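You operate a simulated robot arm through the tools that you are given. There is no shell and no other tool. Be economical: measure what you need, move in short steps, check, and stop when the job is done.

You are at the controls of a simulated robot arm. One attempt, no reset.

## Task
Wipe the dust off the steel guide rail, then oil it.
Fine: the loom is locked off, leave it so; wipe with the blue rag, oil with the green felt pad from the black oil tub; put both back. A coat counts when it lies all over at full strength: go over it till it gets no stronger. What is to be rubbed or washed off counts as gone when no trace of it is left.
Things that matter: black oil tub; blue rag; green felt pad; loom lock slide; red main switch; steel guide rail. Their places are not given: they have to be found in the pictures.

Only the result counts: the job must be done as asked and must still hold three seconds after the hand-in. Knocking over, shifting, dropping, spilling or breaking anything else fails it.

## Robot
A 7-joint arm with a two-finger parallel gripper, fixed in place. Base frame: the origin is at the foot of the arm, x ahead of it, y to its left, z up. Lengths are in mm, angles in rad, forces in N, time in s.
With the tool pointing down near the work surface it reaches from about 340 to 780 mm from the base axis. Its first joint turns from -2.897 to 2.897 rad. Payload 3.91 kg.
The TCP is the grasp point between the finger pads, 30 mm short of the fingertips. In the tool frame z runs along the fingers and y along their closing line. Largest opening 110 mm; finger width 20, thickness 10; the body of the gripper, 48 by 112 mm, starts 55 mm behind the TCP.
Orientation is told as [roll, pitch, yaw] about the base's x, y, z axes, in that order, counted from this pose: with the fingers straight down and closing along the base's y, the tool's x points along the base's -x, its y along +y and its z along -z.

## Interface
- The arm moves only by the tool servo_tool. Its argument "motion" is a list of rows, each a list of 7 numbers: the opening, from 0 (shut) to 1 (fully open), then the shift along the tool's x, y, z in mm, then the turn, a rotation vector about the tool's x, y, z in rad. In form: [[claw, dx, dy, dz, rx, ry, rz], ...]. A call has 1 to 20 rows; each row is the pose to reach, as a shift and turn from the pose commanded when the call began, along the tool's axes at that moment. Each row takes 0.2 s and may step no farther than 50 mm and 0.15 rad from the row before; otherwise, or with a gripper value out of range, the whole call is refused. A pose out of reach is approached as far as the arm can. The call stops where the force on the tool passes 40 N (or 10 N more than at its start, if that is more) or the arm is blocked; 0.2 s more then pass. Each finger travels about 153 mm/s and halts on what it meets, pressing with about 33 N; the grip force reading is that of the motor and also rises with nothing between the fingers. The clock runs only during rows and for 0.2 s after the last one: add rows that repeat a pose to give the fingers time. It gives the time, the measured TCP pose, the force on the tool (base axes), the opening and the grip force at its end, in the units of the frame above (readings bear some noise), with the torque about the TCP (base axes, N m) and any sound that the robot's microphone picked up, and new pictures: "show" is both (left out), scene, wrist or none.
- Cameras (640 x 400 px; columns grow to the right, rows downward): "scene" is fixed at [410, 654.7, 1536.6]; the picture's right is [-0.96, 0.29, 0.00], its down [0.25, 0.82, -0.52] and it looks along [-0.15, -0.50, -0.85] (base axes); focal length 280 px, centre (320, 200). "wrist" rides on the gripper at [77, 7, -115] in the tool frame; the picture's right is [-0.09, 1.00, 0.00], its down [-0.80, -0.07, -0.59] and it looks along [-0.59, -0.05, 0.80] (tool axes); focal length 270 px, centre (320, 200).
- lift_body(by): slides the trunk up (or, below 0, down) by that many mm; the arm rides with it, the base frame stays. It gives what a move gives, with no picture.
- probe_pixels(camera, pixels): for up to 12 pixels [column, row] of the newest picture of that camera ("zoom" is the newest enlarged one), the place [x, y, z] in the base frame of the surface seen there, good to about 2 mm, but the place of the scene camera against the robot may be out by one fixed shift of up to 18 mm in any direction. The clock stands still meanwhile.
- inspect(camera, box): a new picture of the part [left, top, right, bottom] of that camera's present view, enlarged. The clock stands still meanwhile.
- sign_off(): hands the job in; it is judged then, once.

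Go step by step. Measure first, check grasps and placings, and put right what went wrong. The budget is 80 turns and 200 pictures, counting those below and the enlarged ones. Unless the task says otherwise, let go and move clear before handing in, and close with one line.

The tools are called after "Request:" as a command line: name --pt "numbers of a row" for each row, then --argument value for the rest, lists and objects as JSON in quotes. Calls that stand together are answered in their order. servo_tool: Moves the arm, as the interface text tells. Its arguments: {"type":"object","properties":{"motion":{"type":"array","items":{"type":"array","items":{"type":"number"}}},"show":{"type":"string","enum":["both","scene","wrist","none"]}},"required":["motion"]} The other tools are called the same way: lift_body (by) slides the trunk up or down; probe_pixels (camera, pixels) gives the place of the surface under pixels of a picture; inspect (camera, box) takes an enlarged picture of a part of a camera's view; sign_off () hands the job in.

At the start:

```text
clock: 0.0
position: [205.4, 356.8, 1241.9]
tcp_rot: [0.0, 0.001, 0.0]
ft_force: [0.2, 1.0, -1.5]
wrist_torque: [-0.03, -0.01, -0.01]
width: 109.9
grasp_force: 0.2
trunk travel left (down, up): [-550.0, 60.0]
```

scene: 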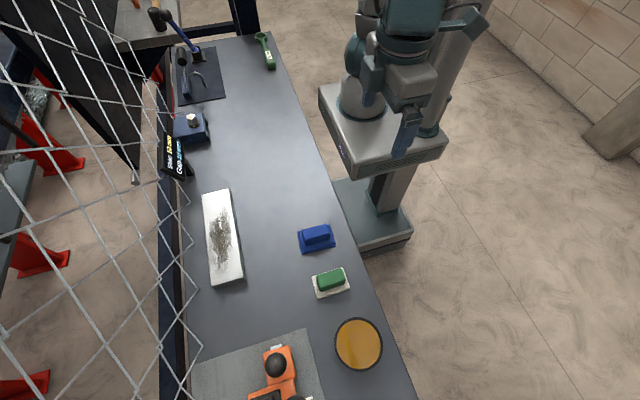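
wrist: 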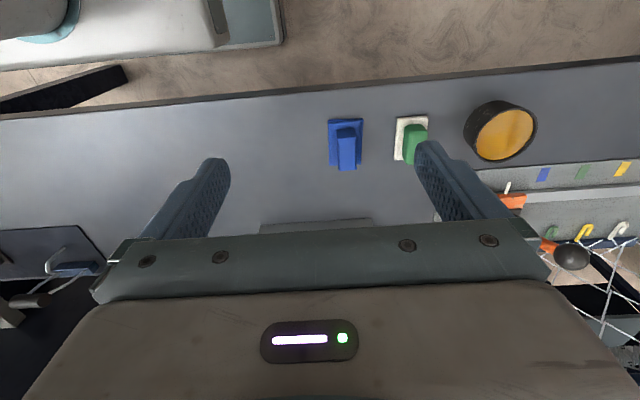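

The scene shows the rail at (222,236), blue rag (316,237), green pad (330,281) and the oil tub (358,343); the orange part at (275,370) is probably the lock slide. I'll probe these and look closer.

Request:
probe_pixels --camera "scene" --pixels '[[318, 231], [316, 247], [330, 276], [332, 292], [358, 343], [340, 360], [207, 196], [230, 192], [214, 283], [240, 276], [222, 236], [270, 200]]'

Request:
inspect --camera "scene" --box '[180, 180, 400, 318]'

Request:
inspect --camera "scene" --box '[180, 280, 400, 400]'

Request:
inspect --camera "scene" --box '[120, 0, 320, 190]'

```text
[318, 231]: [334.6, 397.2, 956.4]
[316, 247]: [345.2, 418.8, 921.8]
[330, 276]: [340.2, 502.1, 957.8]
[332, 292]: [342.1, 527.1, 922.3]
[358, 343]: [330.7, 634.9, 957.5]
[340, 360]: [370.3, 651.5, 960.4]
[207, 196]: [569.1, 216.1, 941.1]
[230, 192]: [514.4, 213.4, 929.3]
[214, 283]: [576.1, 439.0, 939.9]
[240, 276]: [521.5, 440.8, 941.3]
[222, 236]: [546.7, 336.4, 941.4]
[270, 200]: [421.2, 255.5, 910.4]
```

```text
2.90 times, centred on (290, 249) of scene
```

zoom: 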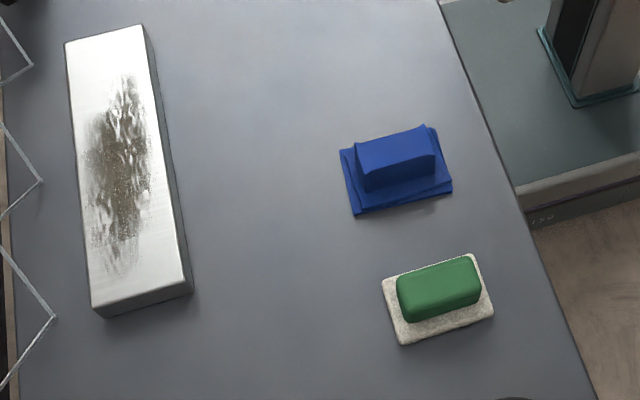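

```text
2.91 times, centred on (290, 340) of scene
```

zoom: 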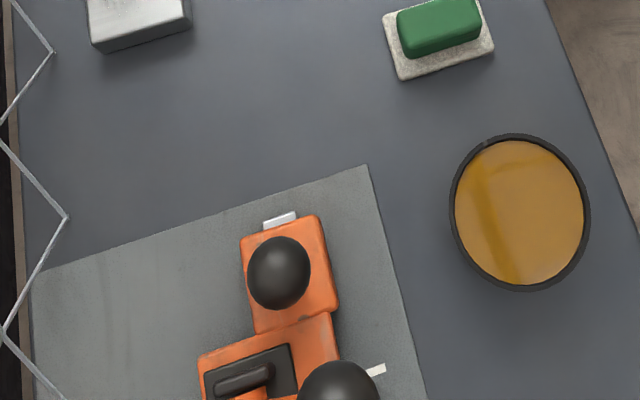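

```text
2.11 times, centred on (220, 95) of scene
```

zoom: 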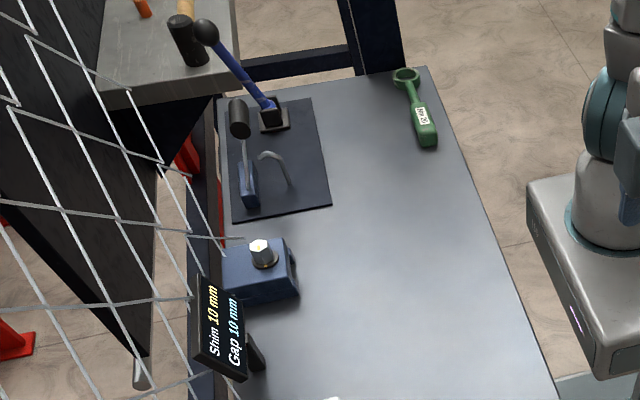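

Bench z≈910 and rail top ≈941. I'll calibrate by probing the same things through the wrist camera, and check the platform's height for the trunk.

Request:
probe_pixels --camera "wrist" --pixels '[[346, 131], [347, 160], [333, 122], [361, 122], [411, 130], [400, 120], [427, 119], [502, 134], [500, 103], [300, 150], [320, 222], [345, 148]]'

Request:
probe_pixels --camera "scene" --pixels '[[345, 170], [325, 110], [300, 120], [440, 140], [370, 235], [345, 205], [390, 180], [316, 225], [277, 366], [358, 320], [360, 380]]'

Request:
inspect --camera "wrist" --box '[300, 80, 560, 240]'

```text
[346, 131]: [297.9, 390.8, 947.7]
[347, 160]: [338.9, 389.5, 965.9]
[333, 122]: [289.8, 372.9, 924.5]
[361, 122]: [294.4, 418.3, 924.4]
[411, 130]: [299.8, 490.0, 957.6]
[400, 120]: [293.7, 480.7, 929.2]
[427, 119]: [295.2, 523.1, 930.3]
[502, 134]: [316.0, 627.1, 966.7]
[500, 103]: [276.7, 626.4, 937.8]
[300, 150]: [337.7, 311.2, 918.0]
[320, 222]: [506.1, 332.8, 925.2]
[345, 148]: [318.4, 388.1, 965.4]
```

```text
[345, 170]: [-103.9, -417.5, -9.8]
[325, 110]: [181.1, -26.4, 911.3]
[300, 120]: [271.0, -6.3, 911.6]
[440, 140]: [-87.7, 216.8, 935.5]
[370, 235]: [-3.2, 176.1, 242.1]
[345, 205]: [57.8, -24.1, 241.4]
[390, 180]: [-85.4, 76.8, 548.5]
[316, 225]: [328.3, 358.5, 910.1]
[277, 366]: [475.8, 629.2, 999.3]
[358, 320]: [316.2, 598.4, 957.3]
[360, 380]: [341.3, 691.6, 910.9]
```

```text
2.46 times, centred on (430, 160) of wrist
```

zoom: 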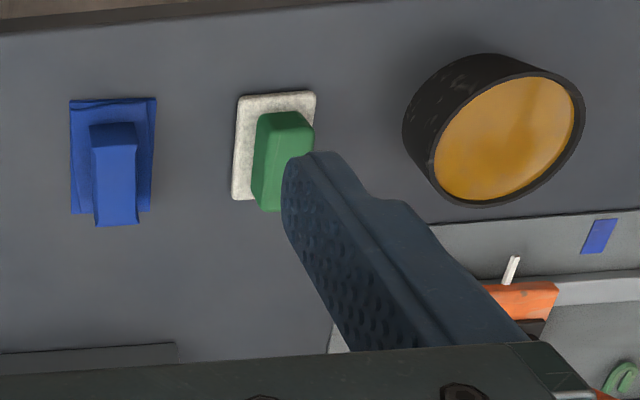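

The wrist view gives bench z≈918 and the rag handle top near (318,389,965), so the scene camera is off by about (-13,-8,+8). I'll move above the rag for a closer look.

Request:
servo_tool --pt "1 -30 8 30 0 0 0" --pt "1 -60 16 60 0 0 0" --pt "1 -90 24 90 0 0 0" --pt "1 -113 32 120 0 0 0" --pt "1 -113 32 142 0 0 0" --pt "1 -113 32 142 0 0 0"

```text
clock: 1.4
position: [318.0, 391.5, 1100.4]
tcp_rot: [0.002, -0.001, 0.001]
ft_force: [0.1, 0.5, -0.9]
wrist_torque: [-0.01, -0.04, 0.0]
width: 109.9
grasp_force: 0.1
trunk travel left (down, up): [-550.0, 60.0]
```

scene: 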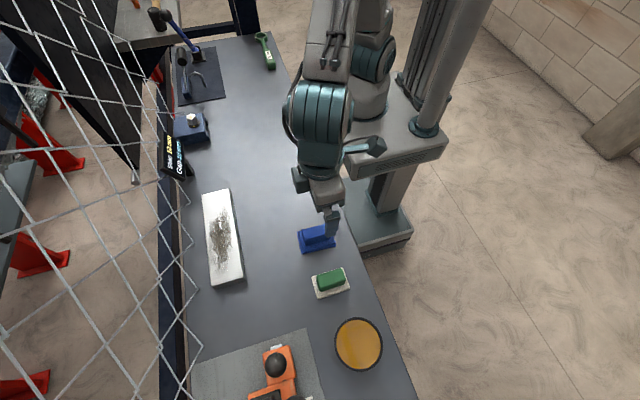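
wrist: 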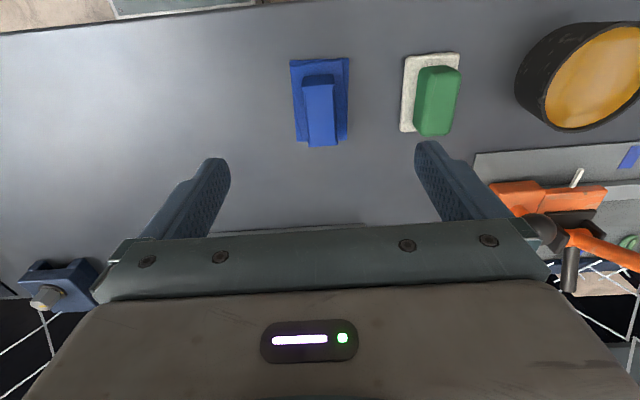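

Request:
probe_pixels --camera "wrist" --pixels '[[305, 90], [331, 90], [308, 138], [333, 138], [318, 86], [292, 62], [347, 62], [418, 72], [457, 72], [420, 128], [449, 130], [406, 58]]'

Request:
inspect --camera "wrist" --box '[270, 40, 480, 170]'

Request:
probe_pixels --camera "scene" --pixels '[[203, 196], [228, 189], [211, 286], [242, 277], [206, 200], [227, 193], [240, 272], [213, 281], [351, 320], [376, 330], [338, 345], [380, 350]]'

```text
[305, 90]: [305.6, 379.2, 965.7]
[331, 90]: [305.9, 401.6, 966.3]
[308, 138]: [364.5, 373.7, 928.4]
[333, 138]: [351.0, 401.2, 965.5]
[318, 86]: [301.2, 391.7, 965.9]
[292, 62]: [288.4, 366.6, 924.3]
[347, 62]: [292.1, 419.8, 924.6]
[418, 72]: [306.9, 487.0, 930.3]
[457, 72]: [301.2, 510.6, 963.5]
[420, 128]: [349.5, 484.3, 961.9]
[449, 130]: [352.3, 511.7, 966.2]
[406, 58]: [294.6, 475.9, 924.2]
```

```text
3.05 times, centred on (375, 105) of wrist
```

zoom: 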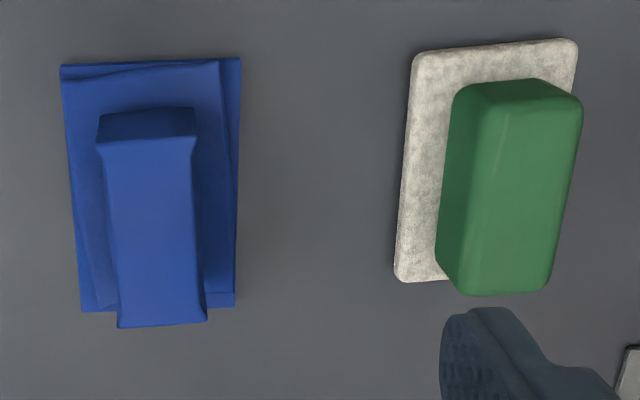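

```text
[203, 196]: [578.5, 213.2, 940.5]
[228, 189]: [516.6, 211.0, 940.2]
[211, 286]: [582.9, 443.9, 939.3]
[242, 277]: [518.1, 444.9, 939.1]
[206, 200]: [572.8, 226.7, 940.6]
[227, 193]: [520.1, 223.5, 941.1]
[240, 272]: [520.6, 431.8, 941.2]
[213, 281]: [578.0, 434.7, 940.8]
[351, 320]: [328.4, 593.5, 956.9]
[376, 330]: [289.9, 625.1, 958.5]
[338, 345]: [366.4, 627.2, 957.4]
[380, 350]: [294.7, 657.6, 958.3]
```

The rag handle spans x 301–355, y 379–402, with its top at 966 and the cloth base at 924. I'll descend to TCP z≈961 at (328,391) and grip.

Request:
servo_tool --pt "0.6 -10 -1 40 0 0 0" --pt "0.6 -10 -1 80 0 0 0" --pt "0.6 -10 -1 115 0 0 0" --pt "0.6 -10 -1 139 0 0 0" --pt "0.6 -10 -1 139 0 0 0" --pt "0 -10 -1 139 0 0 0" --pt "0 -10 -1 139 0 0 0" --pt "0 -10 -1 139 0 0 0"

```text
clock: 3.2
position: [327.7, 388.6, 960.1]
tcp_rot: [0.0, 0.001, 0.0]
ft_force: [-0.6, -0.8, 2.3]
wrist_torque: [-0.01, 0.05, 0.0]
width: 29.0
grasp_force: 33.2
trunk travel left (down, up): [-550.0, 60.0]
```

scene: 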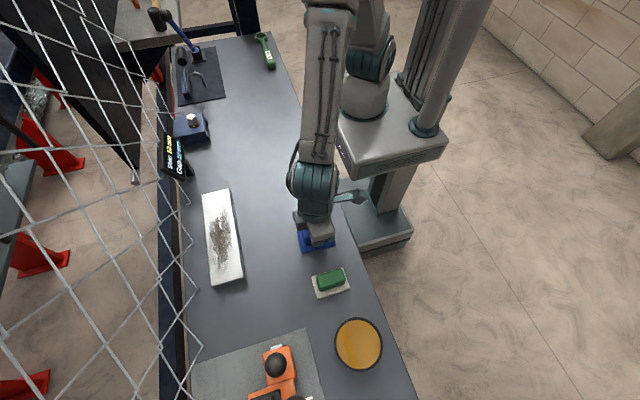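
wrist: 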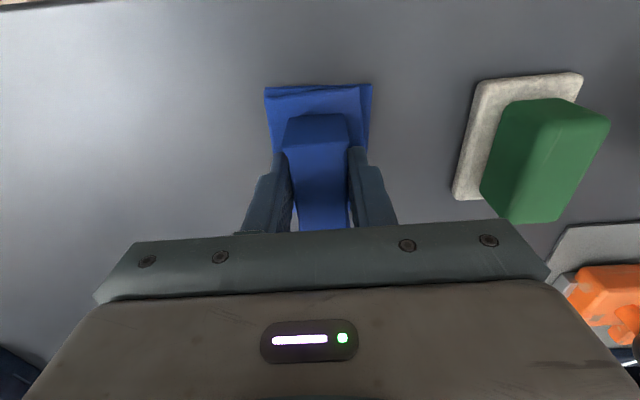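

The rag is held (width 29) at home pose TCP (328,389,960), so its sole is about 42 mm below the TCP. I'll lift it and carry it above the rail.

Request:
servo_tool --pt "0 0 0 -25 0 0 0" --pt "0 0 0 -65 0 0 0" --pt "0 0 0 -105 0 0 0" --pt "0 -30 -10 -130 0 0 0" --pt "0 -70 -25 -130 0 0 0" --pt "0 -110 -40 -130 0 0 0" --pt "0 -150 -50 -130 0 0 0" --pt "0 -185 -60 -130 0 0 0" --pt "0 -212 -69 -130 0 0 0" --pt "0 -212 -69 -130 0 0 0"

```text
clock: 5.4
position: [540.7, 320.4, 1090.7]
tcp_rot: [0.0, 0.0, 0.001]
ft_force: [-0.2, 0.0, -0.1]
wrist_torque: [0.0, -0.01, 0.01]
width: 29.1
grasp_force: 33.1
trunk travel left (down, up): [-550.0, 60.0]
```

scene: 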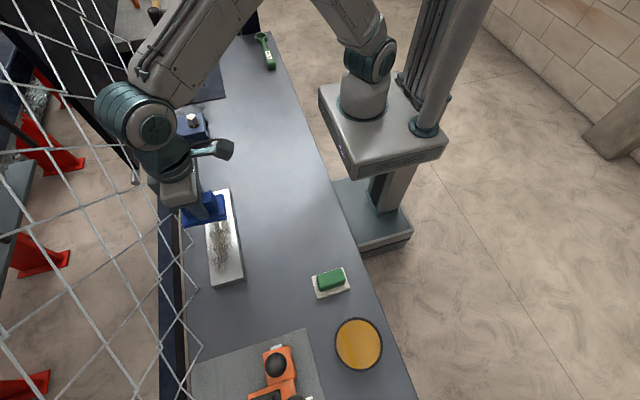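
wrist: 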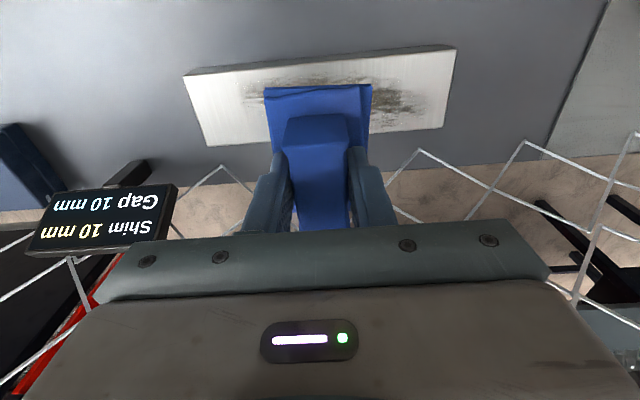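

The rag is over the rail, with a mesh fence and a sign close behind. I'll probe the rail corners and the obstacles.

Request:
probe_pixels --camera "wrist" --pixels '[[187, 78], [206, 143], [453, 50], [441, 126], [260, 68], [250, 140], [380, 58], [400, 130], [420, 152], [222, 167], [150, 195], [600, 180]]'

Request:
probe_pixels --camera "scene" --pixels '[[173, 155], [183, 165], [190, 175], [197, 288], [190, 265], [157, 220], [172, 240], [181, 300], [200, 130]]'

Request:
inspect --camera "wrist" --box '[170, 30, 490, 230]'

```text
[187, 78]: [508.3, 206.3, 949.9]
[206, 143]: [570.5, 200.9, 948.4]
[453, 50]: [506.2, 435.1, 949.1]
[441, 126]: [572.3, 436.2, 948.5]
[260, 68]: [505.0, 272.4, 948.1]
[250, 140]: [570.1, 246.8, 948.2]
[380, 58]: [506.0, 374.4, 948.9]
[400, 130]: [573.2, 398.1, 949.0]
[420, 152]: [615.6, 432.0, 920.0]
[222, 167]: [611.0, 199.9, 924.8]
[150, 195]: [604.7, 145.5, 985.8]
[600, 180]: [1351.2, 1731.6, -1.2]
```

```text
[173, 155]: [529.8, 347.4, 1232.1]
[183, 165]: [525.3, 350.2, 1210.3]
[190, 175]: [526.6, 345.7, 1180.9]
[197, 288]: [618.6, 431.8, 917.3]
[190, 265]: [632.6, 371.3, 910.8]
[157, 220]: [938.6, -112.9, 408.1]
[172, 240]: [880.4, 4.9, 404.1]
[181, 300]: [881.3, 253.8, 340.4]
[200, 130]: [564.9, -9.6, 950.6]
```

```text
2.00 times, centred on (330, 130) of wrist
```

zoom: 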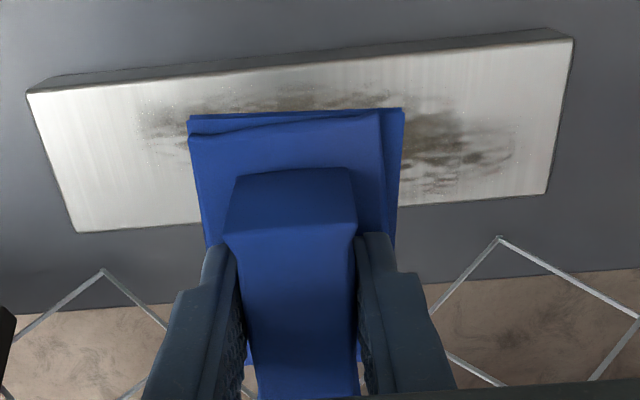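

The rail is x 506–573, y 203–436, top 949, and the rag sole (about 78×53) spans its width when centred at x=540. I'll lower to contact, reading the force.

Request:
servo_tool --pt "0 0 0 40 0 0 0" --pt "0 0 0 80 0 0 0" --pt "0 0 0 95 0 0 0" --pt "0 0 0 100 0 0 0" --pt "0 0 0 102 0 0 0" --pt "0 0 0 102 0 0 0"

Request:
probe_pixels --camera "wrist" --pixels '[[45, 215], [140, 190], [60, 250], [150, 240], [130, 175], [20, 160]]'

```text
clock: 6.8
position: [540.0, 318.6, 990.6]
tcp_rot: [0.002, -0.003, 0.0]
ft_force: [1.2, 0.8, 6.1]
wrist_torque: [-0.05, 0.15, -0.01]
width: 29.3
grasp_force: 32.7
trunk travel left (down, up): [-550.0, 60.0]
```

scene: 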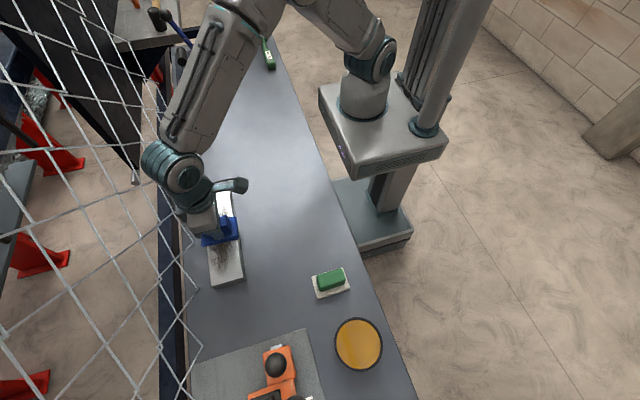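
wrist: 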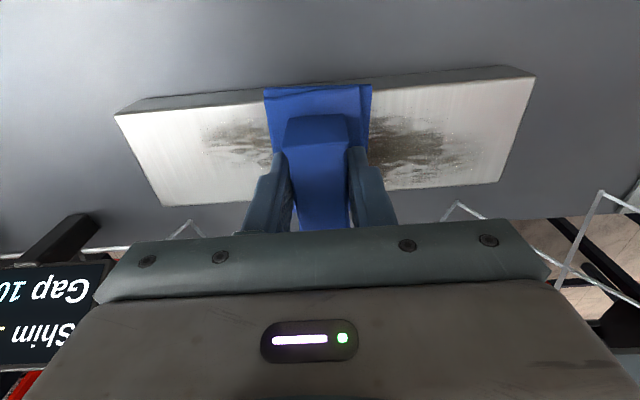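

```text
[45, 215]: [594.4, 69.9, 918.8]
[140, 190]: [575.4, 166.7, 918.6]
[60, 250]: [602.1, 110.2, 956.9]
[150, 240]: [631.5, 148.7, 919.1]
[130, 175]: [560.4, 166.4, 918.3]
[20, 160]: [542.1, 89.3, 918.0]
```

Contact shows 6 N at z≈990.6. I'll press slightly more and stroke the full length.

Request:
servo_tool --pt "0 0 -20 3 0 0 0" --pt "0 0 -45 3 0 0 0" --pt "0 0 -70 3 0 0 0" --pt "0 0 -97 3 0 0 0" --pt "0 0 -97 3 0 0 0" --pt "0 0 -70 3 0 0 0" --pt "0 0 -45 3 0 0 0" --pt "0 0 -20 3 0 0 0" --pt "0 0 5 3 0 0 0" --pt "0 0 30 3 0 0 0" --pt "0 0 55 3 0 0 0" --pt "0 0 80 3 0 0 0" --pt "0 0 100 3 0 0 0" --pt "0 0 100 3 0 0 0" --pt "0 0 75 3 0 0 0" --pt "0 0 50 3 0 0 0" --pt "0 0 25 3 0 0 0" --pt "0 0 0 3 0 0 0"

```text
clock: 7.6
position: [541.7, 250.4, 990.1]
tcp_rot: [0.007, -0.007, -0.007]
ft_force: [-1.4, -1.7, 14.6]
wrist_torque: [-0.39, 0.47, -0.07]
width: 29.2
grasp_force: 32.6
trunk travel left (down, up): [-550.0, 60.0]
stopped in row 4: the force on the tool passed its limit at 41 N (the readings are from after the stop); the commanded pose is now the measured one
```

scene: 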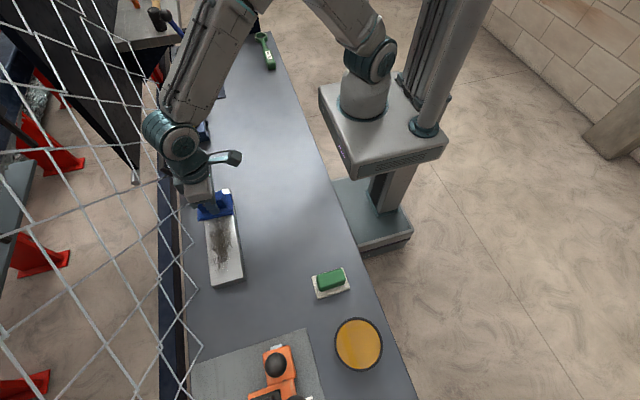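
wrist: 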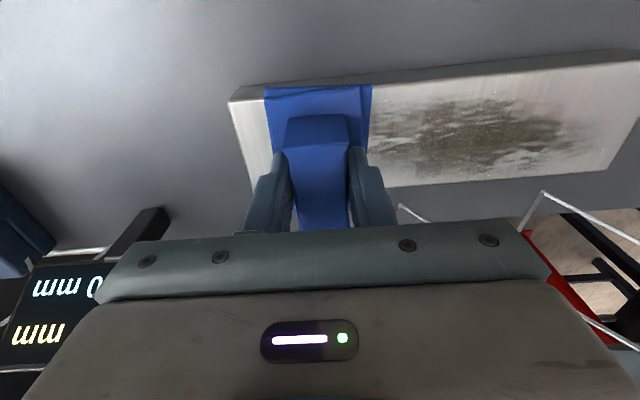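

It stopped on a 41 N transient at y=250; nothing visible is blocking, so it was likely pressure plus friction. I'll continue slower and lighter.

Request:
servo_tool --pt "0 1.5 0 0 0 0 0" --pt "0 1.5 -10 0 0 0 0" --pt "0 1.5 -20 0 0 0 0" --pt "0 1.5 -30 0 0 0 0" --pt "0 1.5 -20 0 0 0 0" --pt "0 1.5 -5 0 0 0 0" --pt "0 1.5 10 0 0 0 0" --pt "0 1.5 25 0 0 0 0" --pt "0 1.5 40 0 0 0 0" --pt "0 1.5 55 0 0 0 0" --pt "0 1.5 70 0 0 0 0" --pt "0 1.5 85 0 0 0 0" --pt "0 1.5 100 0 0 0 0" --pt "0 1.5 115 0 0 0 0" --pt "0 1.5 130 0 0 0 0" --pt "0 1.5 145 0 0 0 0" --pt "0 1.5 160 0 0 0 0" --pt "0 1.5 170 0 0 0 0"

```text
clock: 11.4
position: [539.3, 422.3, 990.1]
tcp_rot: [0.008, -0.005, 0.0]
ft_force: [-0.8, -7.5, 17.2]
wrist_torque: [-0.45, -0.05, -0.01]
width: 29.2
grasp_force: 33.6
trunk travel left (down, up): [-550.0, 60.0]
```

scene: 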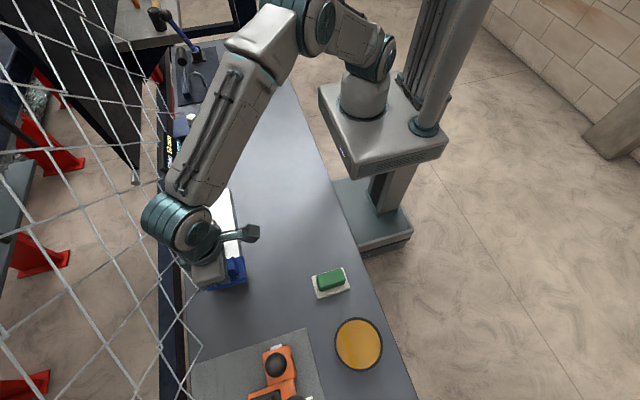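
wrist: 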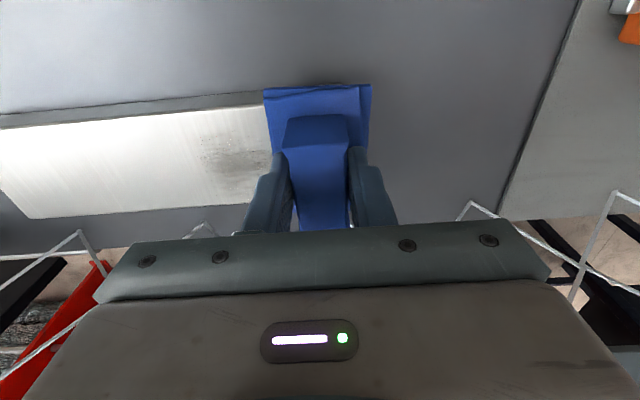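

The wipe works; only a faint patch remains at (230,155). I'll stroke back across and repeat.

Request:
servo_tool --pt "0 0 -15 0 0 0 0" --pt "0 0 -30 0 0 0 0" --pt "0 0 -45 0 0 0 0" --pt "0 0 -60 0 0 0 0" --pt "0 0 -75 0 0 0 0" --pt "0 0 -90 0 0 0 0" --pt "0 0 -75 0 0 0 0" --pt "0 0 -60 0 0 0 0" --pt "0 0 -45 0 0 0 0" --pt "0 0 -30 0 0 0 0" --pt "0 0 -15 0 0 0 0" --pt "0 0 0 0 0 0 0" --pt "0 0 -15 0 0 0 0" --pt "0 0 -30 0 0 0 0" --pt "0 0 -45 0 0 0 0" --pt "0 0 -60 0 0 0 0" --pt "0 0 -75 0 0 0 0" --pt "0 0 -90 0 0 0 0" --pt "0 0 -105 0 0 0 0" --pt "0 0 -120 0 0 0 0" --show "none"

Request:
servo_tool --pt "0 0 -15 0 0 0 0" --pt "0 0 -30 0 0 0 0" --pt "0 0 -45 0 0 0 0" --pt "0 0 -60 0 0 0 0" --pt "0 0 -78 0 0 0 0" --pt "0 0 -65 0 0 0 0" --pt "0 0 -50 0 0 0 0" --pt "0 0 -35 0 0 0 0" --pt "0 0 -20 0 0 0 0" --pt "0 0 0 0 0 0 0" --pt "0 0 -20 0 0 0 0" --pt "0 0 -35 0 0 0 0" --pt "0 0 -50 0 0 0 0" --pt "0 0 -65 0 0 0 0" --pt "0 0 -80 0 0 0 0" --pt "0 0 -80 0 -30 0 0 0" --show "none"

```text
clock: 15.6
position: [539.8, 304.4, 989.7]
tcp_rot: [0.005, -0.005, -0.001]
ft_force: [0.2, 3.4, 12.0]
wrist_torque: [-0.19, 0.15, 0.01]
width: 29.3
grasp_force: 33.0
trunk travel left (down, up): [-550.0, 60.0]
```

```text
refused: a row must be a list of 7 entries
```

The last row had eight entries and was refused. I'll resend it with a proper lift at the end, to view the result.

Request:
servo_tool --pt "0 0 -15 0 0 0 0" --pt "0 0 -30 0 0 0 0" --pt "0 0 -45 0 0 0 0" --pt "0 0 -60 0 0 0 0" --pt "0 0 -78 0 0 0 0" --pt "0 0 -65 0 0 0 0" --pt "0 0 -50 0 0 0 0" --pt "0 0 -35 0 0 0 0" --pt "0 0 -20 0 0 0 0" --pt "0 0 0 0 0 0 0" --pt "0 0 -20 0 0 0 0" --pt "0 0 -35 0 0 0 0" --pt "0 0 -50 0 0 0 0" --pt "0 0 -65 0 0 0 0" --pt "0 0 -78 0 0 0 0" --pt "0 0 -78 -20 0 0 0" --pt "0 30 -60 -60 0 0 0" --pt "0 70 -40 -80 0 0 0" --pt "0 70 -40 -80 0 0 0"

Request:
inspect --camera "scene" --box '[180, 170, 280, 300]'

Request:
inspect --camera "wrist" --box '[150, 80, 500, 240]'

```text
refused: row 17 steps farther than a row can; nothing moved
```

```text
3.08 times, centred on (230, 235) of scene
```

zoom: 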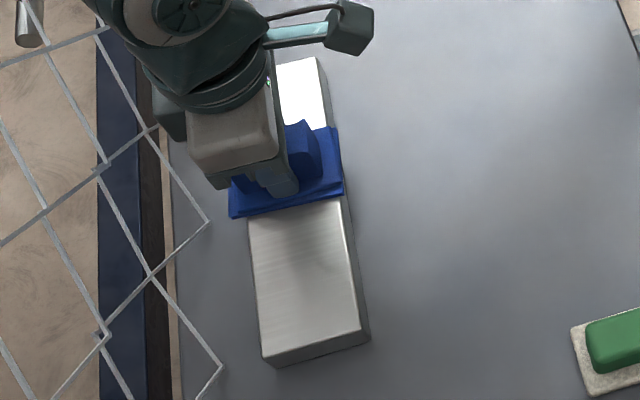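

```text
1.83 times, centred on (325, 160) of wrist
```

zoom: 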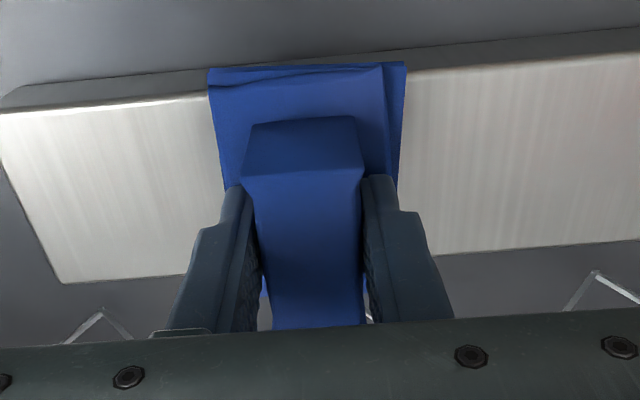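

The visible rail is clean. One more pass over the near half, then up and back for a look.

Request:
servo_tool --pt "0 0 -15 0 0 0 0" --pt "0 0 -30 0 0 0 0" --pt "0 0 -45 0 0 0 0" --pt "0 0 -60 0 0 0 0" --pt "0 0 -78 0 0 0 0" --pt "0 0 -65 0 0 0 0" --pt "0 0 -50 0 0 0 0" --pt "0 0 -35 0 0 0 0" --pt "0 0 -20 0 0 0 0" --pt "0 0 0 0 0 0 0" --pt "0 0 20 0 0 0 0" --pt "0 0 20 -20 0 0 0" --pt "0 20 25 -45 0 0 0" --pt "0 50 35 -65 0 0 0" --pt "0 90 45 -80 0 0 0" --pt "0 130 55 -80 0 0 0" --pt "0 170 65 -80 0 0 0" --pt "0 212 85 -80 0 0 0" --pt "0 212 85 -80 0 0 0"

Request:
inspect --camera "scene" --box '[180, 170, 280, 300]'

```text
clock: 19.6
position: [330.0, 387.7, 1067.1]
tcp_rot: [0.005, -0.004, -0.002]
ft_force: [-0.2, -0.6, -0.1]
wrist_torque: [0.01, 0.04, 0.0]
width: 29.0
grasp_force: 32.7
trunk travel left (down, up): [-550.0, 60.0]
```

scene: 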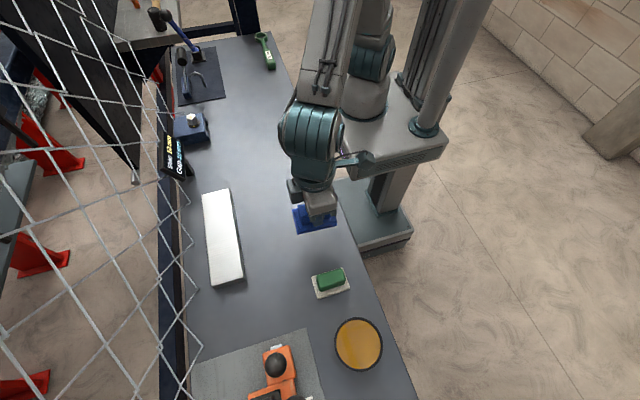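
wrist: 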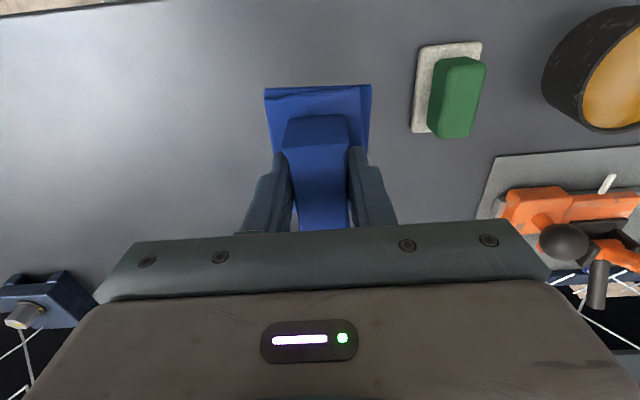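

```text
3.08 times, centred on (230, 235) of scene
```

zoom: 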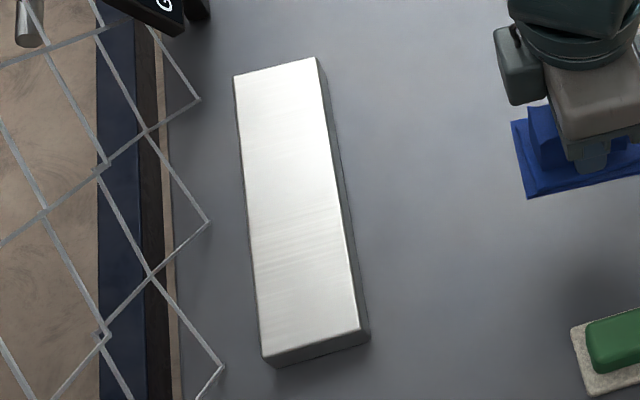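

The rail looks clean; I'll check more closely for faint traces before putting the rag down.

Request:
inspect --camera "scene" --box '[195, 185, 250, 240]'

Request:
inspect --camera "scene" --box '[195, 235, 250, 290]'

```text
7.27 times, centred on (222, 212) of scene
```

zoom: 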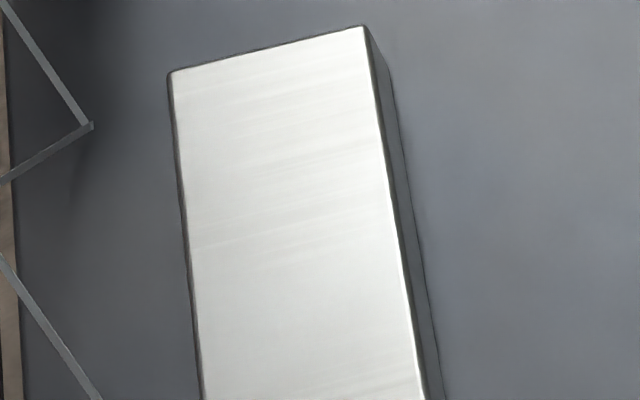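

```text
7.27 times, centred on (222, 262) of scene
```

zoom: 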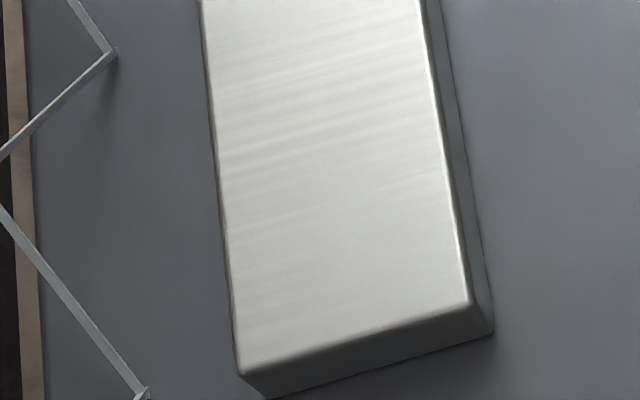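

Clean. I'll put the rag back at (328,389) with the sole on the bench, then release and rise.

Request:
servo_tool --pt "0 2 1.5 40 0 0 0" --pt "0 2 1.5 80 0 0 0" --pt "0 2 1.5 100 0 0 0" --pt "0 2 1.5 106 0 0 0" --pt "0 2 1.5 106 0 0 0" --pt "0.4 2 1.5 106 0 0 0" --pt "0.5 2 1.5 106 0 0 0" --pt "0.5 2 1.5 106 0 0 0" --pt "0.5 2 1.5 70 0 0 0" --pt "0.5 2 1.5 25 0 0 0" --pt "0.5 2 1.5 -20 0 0 0" --pt "0.6 0 50 -20 0 0 0" --pt "0.6 0 100 -20 0 0 0" --pt "0.6 0 110 -20 0 0 0" --pt "0.6 0 110 -20 0 0 0"

```text
clock: 22.8
position: [326.6, 494.8, 1090.0]
tcp_rot: [0.007, -0.008, -0.002]
ft_force: [-0.3, 0.0, 0.2]
wrist_torque: [-0.01, -0.02, -0.02]
width: 66.2
grasp_force: 0.0
trunk travel left (down, up): [-550.0, 60.0]
```

scene: 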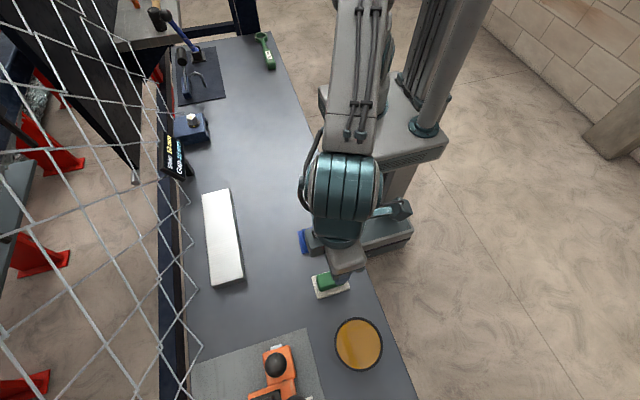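
wrist: 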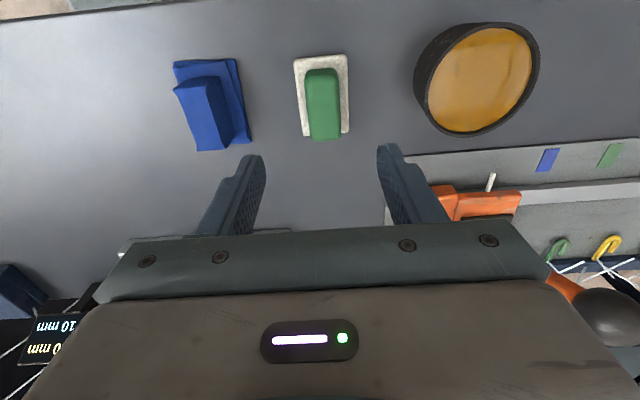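

The rag is back at (212,105). Next I'll measure the pad at (322,95) and the tub at (478,80).

Request:
probe_pixels --camera "wrist" --pixels '[[309, 76], [335, 74], [313, 132], [337, 132], [296, 62], [346, 57], [480, 78], [430, 80], [526, 70], [480, 30], [470, 131], [303, 133]]'

Request:
inspect --camera "wrist" --box '[160, 20, 560, 170]'

```text
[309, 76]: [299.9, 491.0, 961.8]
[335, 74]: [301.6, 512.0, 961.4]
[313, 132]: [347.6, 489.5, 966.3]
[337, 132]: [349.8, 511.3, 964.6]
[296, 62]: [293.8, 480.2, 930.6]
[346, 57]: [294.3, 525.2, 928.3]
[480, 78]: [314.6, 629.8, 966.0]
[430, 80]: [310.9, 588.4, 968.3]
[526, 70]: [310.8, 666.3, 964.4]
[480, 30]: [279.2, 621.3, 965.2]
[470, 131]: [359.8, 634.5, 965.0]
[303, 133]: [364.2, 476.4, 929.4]
```

```text
1.60 times, centred on (360, 95) of wrist
```

zoom: 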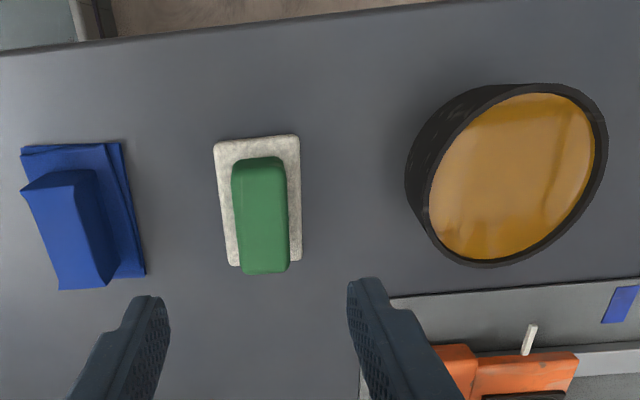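

The pad handle is centred at (327,501), top 965, felt top 930. I'll grasp at TCP z 963, straightening the small tilt.

Request:
servo_tool --pt "0.6 0 5 0 0.007 0.008 -0.002" --pt "0.6 0 5 45 0.007 0.008 -0.002" --pt "0.6 0 5 90 0.007 0.008 -0.002" --pt "0.6 0 5 115 0.007 0.008 -0.002" --pt "0.6 0 5 127 0.007 0.008 -0.002" --pt "0.6 0 5 127 0.007 0.008 -0.002" --pt "0 0 5 127 0.007 0.008 -0.002" --pt "0 0 5 127 0.007 0.008 -0.002" --pt "0 0 5 127 0.007 0.008 -0.002"

```text
clock: 24.8
position: [325.5, 502.2, 960.6]
tcp_rot: [-0.001, 0.005, 0.001]
ft_force: [0.7, -0.6, 0.1]
wrist_torque: [0.03, 0.02, -0.01]
width: 49.4
grasp_force: 32.6
trunk travel left (down, up): [-550.0, 60.0]
```

scene: 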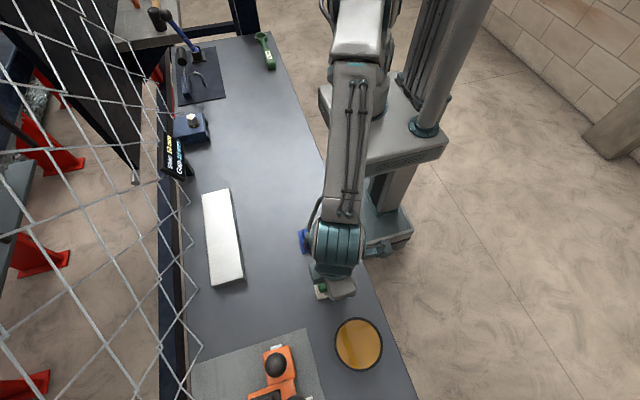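
wrist: 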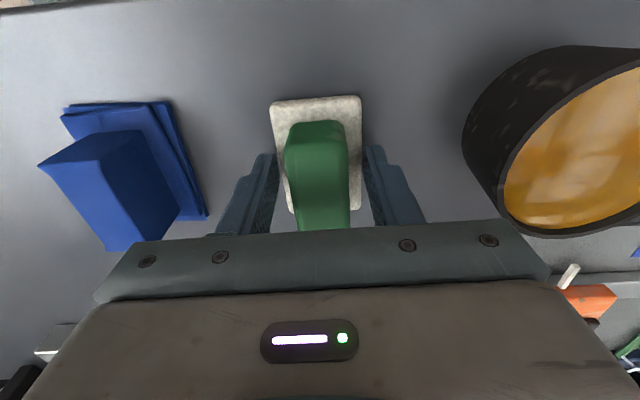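

Width 49 means the fingertips caught the felt edges, not the handle. I'll open, rise 6 mm and grip again.

Request:
servo_tool --pt "0.6 0 0 0 0 0 0" --pt "0.6 0 0 0 0 0 0" --pt "0.6 -1 -1 -7 0 0 0" --pt "0.6 -1 -1 -7 0 0 0" --pt "0 -1 -1 -7 0 0 0" --pt "0 -1 -1 -7 0 0 0" --pt "0 -1 -1 -7 0 0 0"

```text
clock: 26.4
position: [329.2, 502.3, 966.5]
tcp_rot: [-0.002, 0.004, 0.002]
ft_force: [0.5, 0.1, 1.0]
wrist_torque: [-0.03, -0.01, -0.01]
width: 29.7
grasp_force: 32.9
trunk travel left (down, up): [-550.0, 60.0]
```

scene: 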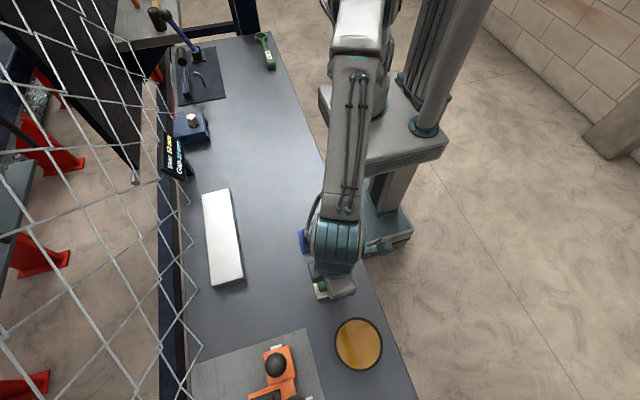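
wrist: 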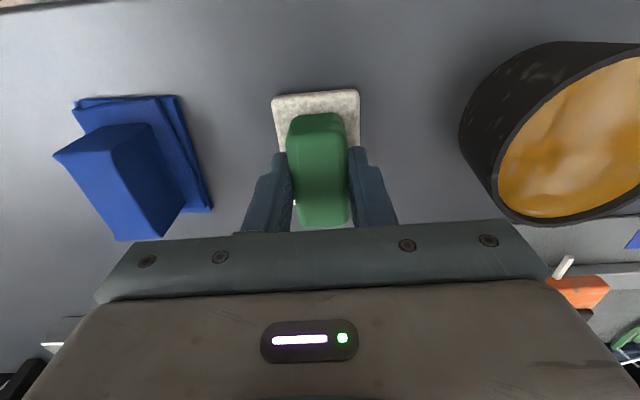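

The grip is now on the handle (width 29.7), with the sole about 48.5 mm below the TCP. I'll lift and move over the tub to measure it.

Request:
servo_tool --pt "0 0 0 -20 0 0 0" --pt "0 0 0 -60 0 0 0" --pt "0 0 0 -100 0 0 0" --pt "0 0 0 -130 0 0 0" --pt "0 5 35 -130 0 0 0" --pt "0 10 70 -130 0 0 0" --pt "0 10 105 -130 0 0 0" --pt "0 10 125 -130 0 0 0" --pt "0 10 125 -130 0 0 0"

```text
clock: 28.4
position: [318.7, 627.1, 1097.1]
tcp_rot: [-0.001, 0.003, 0.002]
ft_force: [-0.3, 0.3, -1.0]
wrist_torque: [0.03, 0.0, -0.02]
width: 29.3
grasp_force: 33.2
trunk travel left (down, up): [-550.0, 60.0]
```

scene: 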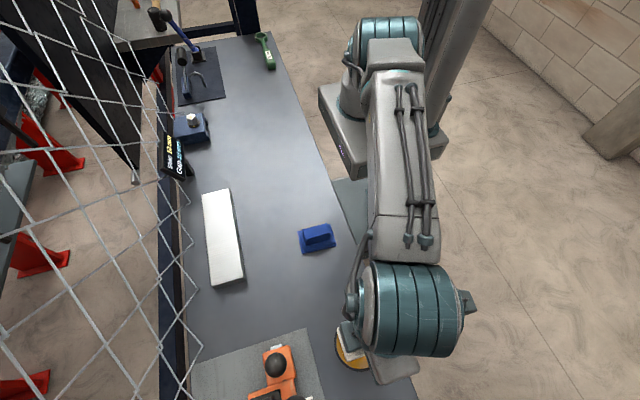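
wrist: 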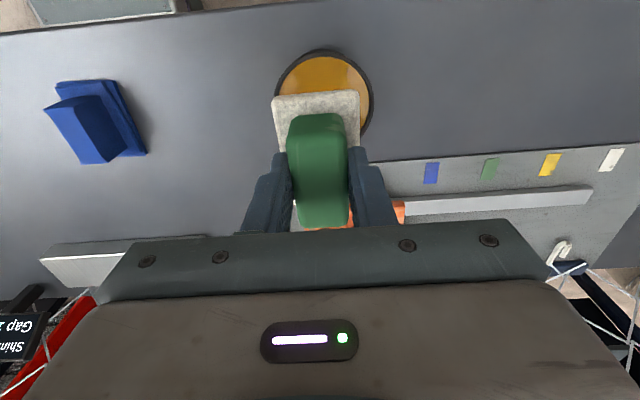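

Request:
inspect --camera "wrist" --box '[250, 30, 400, 160]'

Request:
probe_pixels --camera "wrist" --pixels '[[325, 51], [324, 57], [281, 85], [283, 85], [369, 88], [365, 120], [367, 105], [278, 96], [324, 75], [372, 95], [274, 97], [359, 92]]'

```text
3.08 times, centred on (325, 95) of wrist
```

zoom: 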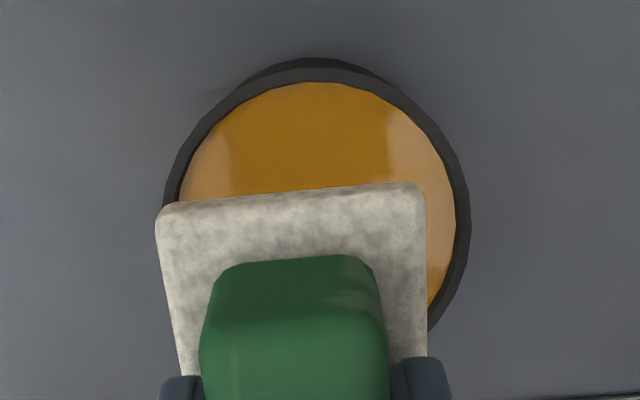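

```text
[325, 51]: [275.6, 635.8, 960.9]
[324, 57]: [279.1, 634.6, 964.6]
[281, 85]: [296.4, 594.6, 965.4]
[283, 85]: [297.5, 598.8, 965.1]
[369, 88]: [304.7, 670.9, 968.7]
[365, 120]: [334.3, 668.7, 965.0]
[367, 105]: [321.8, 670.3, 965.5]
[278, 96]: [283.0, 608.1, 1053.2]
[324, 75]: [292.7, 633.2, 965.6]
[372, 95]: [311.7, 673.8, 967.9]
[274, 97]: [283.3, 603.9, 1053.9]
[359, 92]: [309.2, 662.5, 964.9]
```

The tub's inner circle is about R 41, centred at (319.5,631), with oil at 965 and the rim at 968; the pad (71×50) is nearly as large. I'll centre it and lower gently, watching the force.

Request:
servo_tool --pt "0 -1 2.5 30 0 0 0" --pt "0 -1 2.5 60 0 0 0" --pt "0 -1 2.5 76 0 0 0" --pt "0 -1 2.5 80 0 0 0" --pt "0 -1 2.5 83 0 0 0" --pt "0 -1 2.5 84 0 0 0" --pt "0 -1 2.5 84 0 0 0"

Request:
inspect --camera "wrist" --box '[250, 30, 400, 160]'

```text
clock: 30.0
position: [320.2, 628.7, 1013.2]
tcp_rot: [-0.001, 0.003, 0.004]
ft_force: [-1.1, -1.4, 3.6]
wrist_torque: [0.01, -0.03, 0.0]
width: 29.7
grasp_force: 33.5
trunk travel left (down, up): [-550.0, 60.0]
```

scene: 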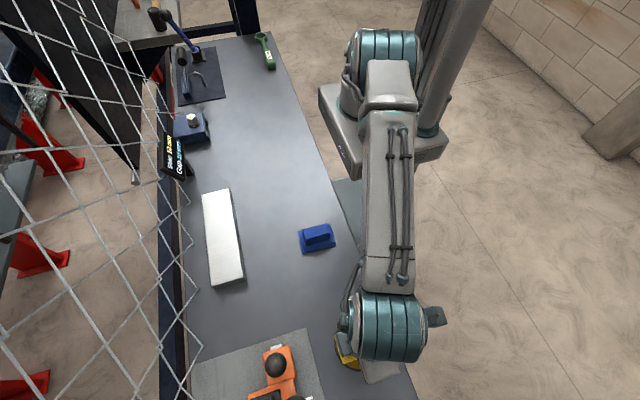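
wrist: 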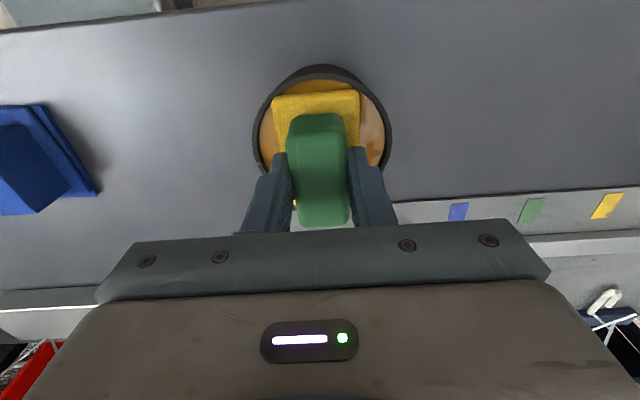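

```text
3.08 times, centred on (325, 95) of wrist
```

zoom: 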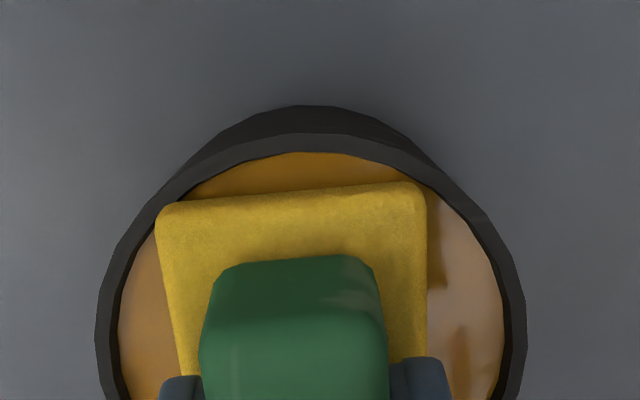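

The felt turned yellow, so it is loaded with oil. I'll lift and carry it to the far end of the rail.

Request:
servo_tool --pt "0 0 0 -15 0 0 0" --pt "0 0 0 -45 0 0 0" --pt "0 0 0 -80 0 0 0" --pt "0 0 0 -80 0 0 0" --pt "0 -31 -31 -80 0 0 0" --pt "0 -62 -62 -80 0 0 0" --pt "0 -93 -93 -80 0 0 0" --pt "0 -124 -124 -80 0 0 0" --pt "0 -155 -155 -80 0 0 0" --pt "0 -186 -186 -80 0 0 0" --pt "0 -219 -215 -80 0 0 0" --pt "0 -219 -215 -40 0 0 0" --pt "0 -219 -215 0 0 0 0" --pt "0 -219 -215 10 0 0 0" --pt "0 -219 -215 15 0 0 0" --pt "0 -219 -215 17 0 0 0" --pt "0 -219 -215 18 0 0 0" --pt "0 -219 -215 18 0 0 0"

```text
clock: 33.8
position: [541.4, 413.3, 997.8]
tcp_rot: [0.002, -0.001, 0.0]
ft_force: [5.3, 2.4, 19.7]
wrist_torque: [-0.02, 0.32, -0.04]
width: 29.2
grasp_force: 33.0
trunk travel left (down, up): [-550.0, 60.0]
```

scene: 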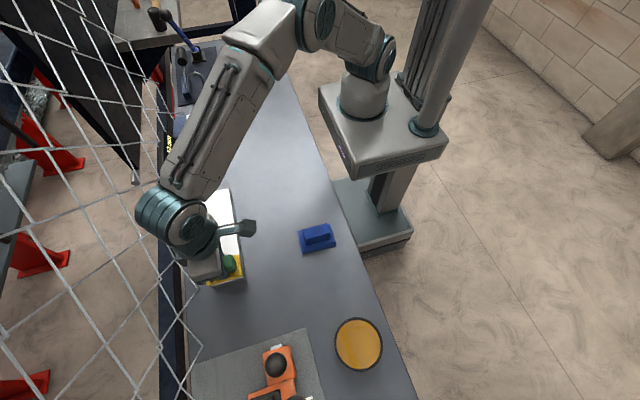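
wrist: 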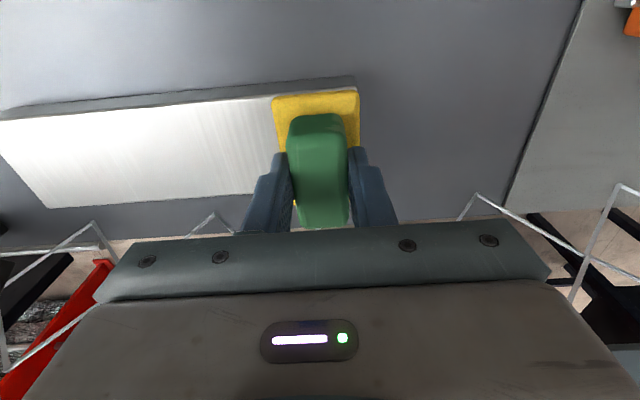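

Contact is 20 N; I'll ease 1 mm and stroke slowly along the rail.

Request:
servo_tool --pt "0 1 0 -0.8 0 0 0" --pt "0 1 6 -0.8 0 0 0" --pt "0 1 -5 -0.8 0 0 0" --pt "0 1 -17 -0.8 0 0 0" --pt "0 1 -29 -0.8 0 0 0" --pt "0 1 -41 -0.8 0 0 0" --pt "0 1 -53 -0.8 0 0 0" --pt "0 1 -65 -0.8 0 0 0" --pt "0 1 -77 -0.8 0 0 0" --pt "0 1 -89 -0.8 0 0 0" --pt "0 1 -101 -0.8 0 0 0" --pt "0 1 -113 -0.8 0 0 0" --pt "0 1 -125 -0.8 0 0 0" --pt "0 1 -137 -0.8 0 0 0" --pt "0 1 -149 -0.8 0 0 0" --pt "0 1 -161 -0.8 0 0 0" --pt "0 1 -173 -0.8 0 0 0" --pt "0 1 -185 -0.8 0 0 0" --pt "0 1 -193 -0.8 0 0 0"

Request:
inspect --camera "scene" --box '[180, 170, 280, 300]'

```text
clock: 37.8
position: [537.7, 222.3, 998.5]
tcp_rot: [-0.003, 0.005, 0.001]
ft_force: [0.5, 6.4, 9.0]
wrist_torque: [0.17, -0.16, 0.05]
width: 29.3
grasp_force: 33.3
trunk travel left (down, up): [-550.0, 60.0]
```

scene: 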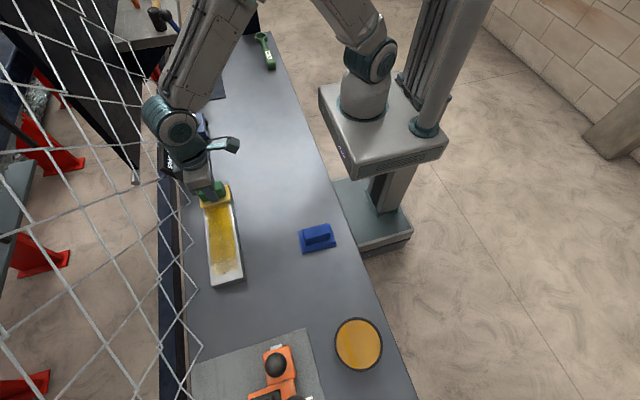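
wrist: 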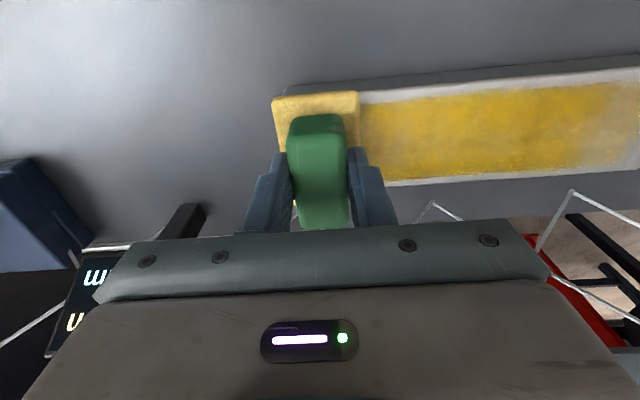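

```text
3.08 times, centred on (230, 235) of scene
```

zoom: 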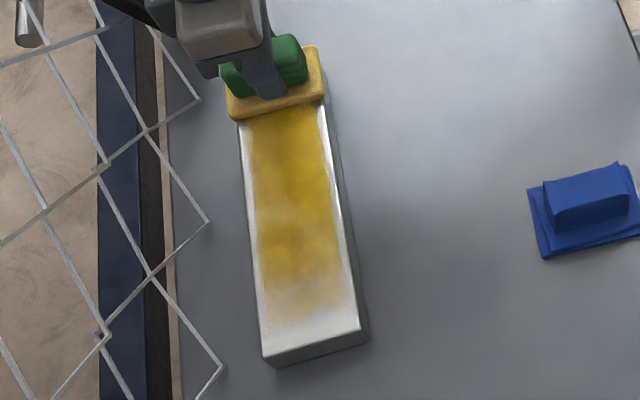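

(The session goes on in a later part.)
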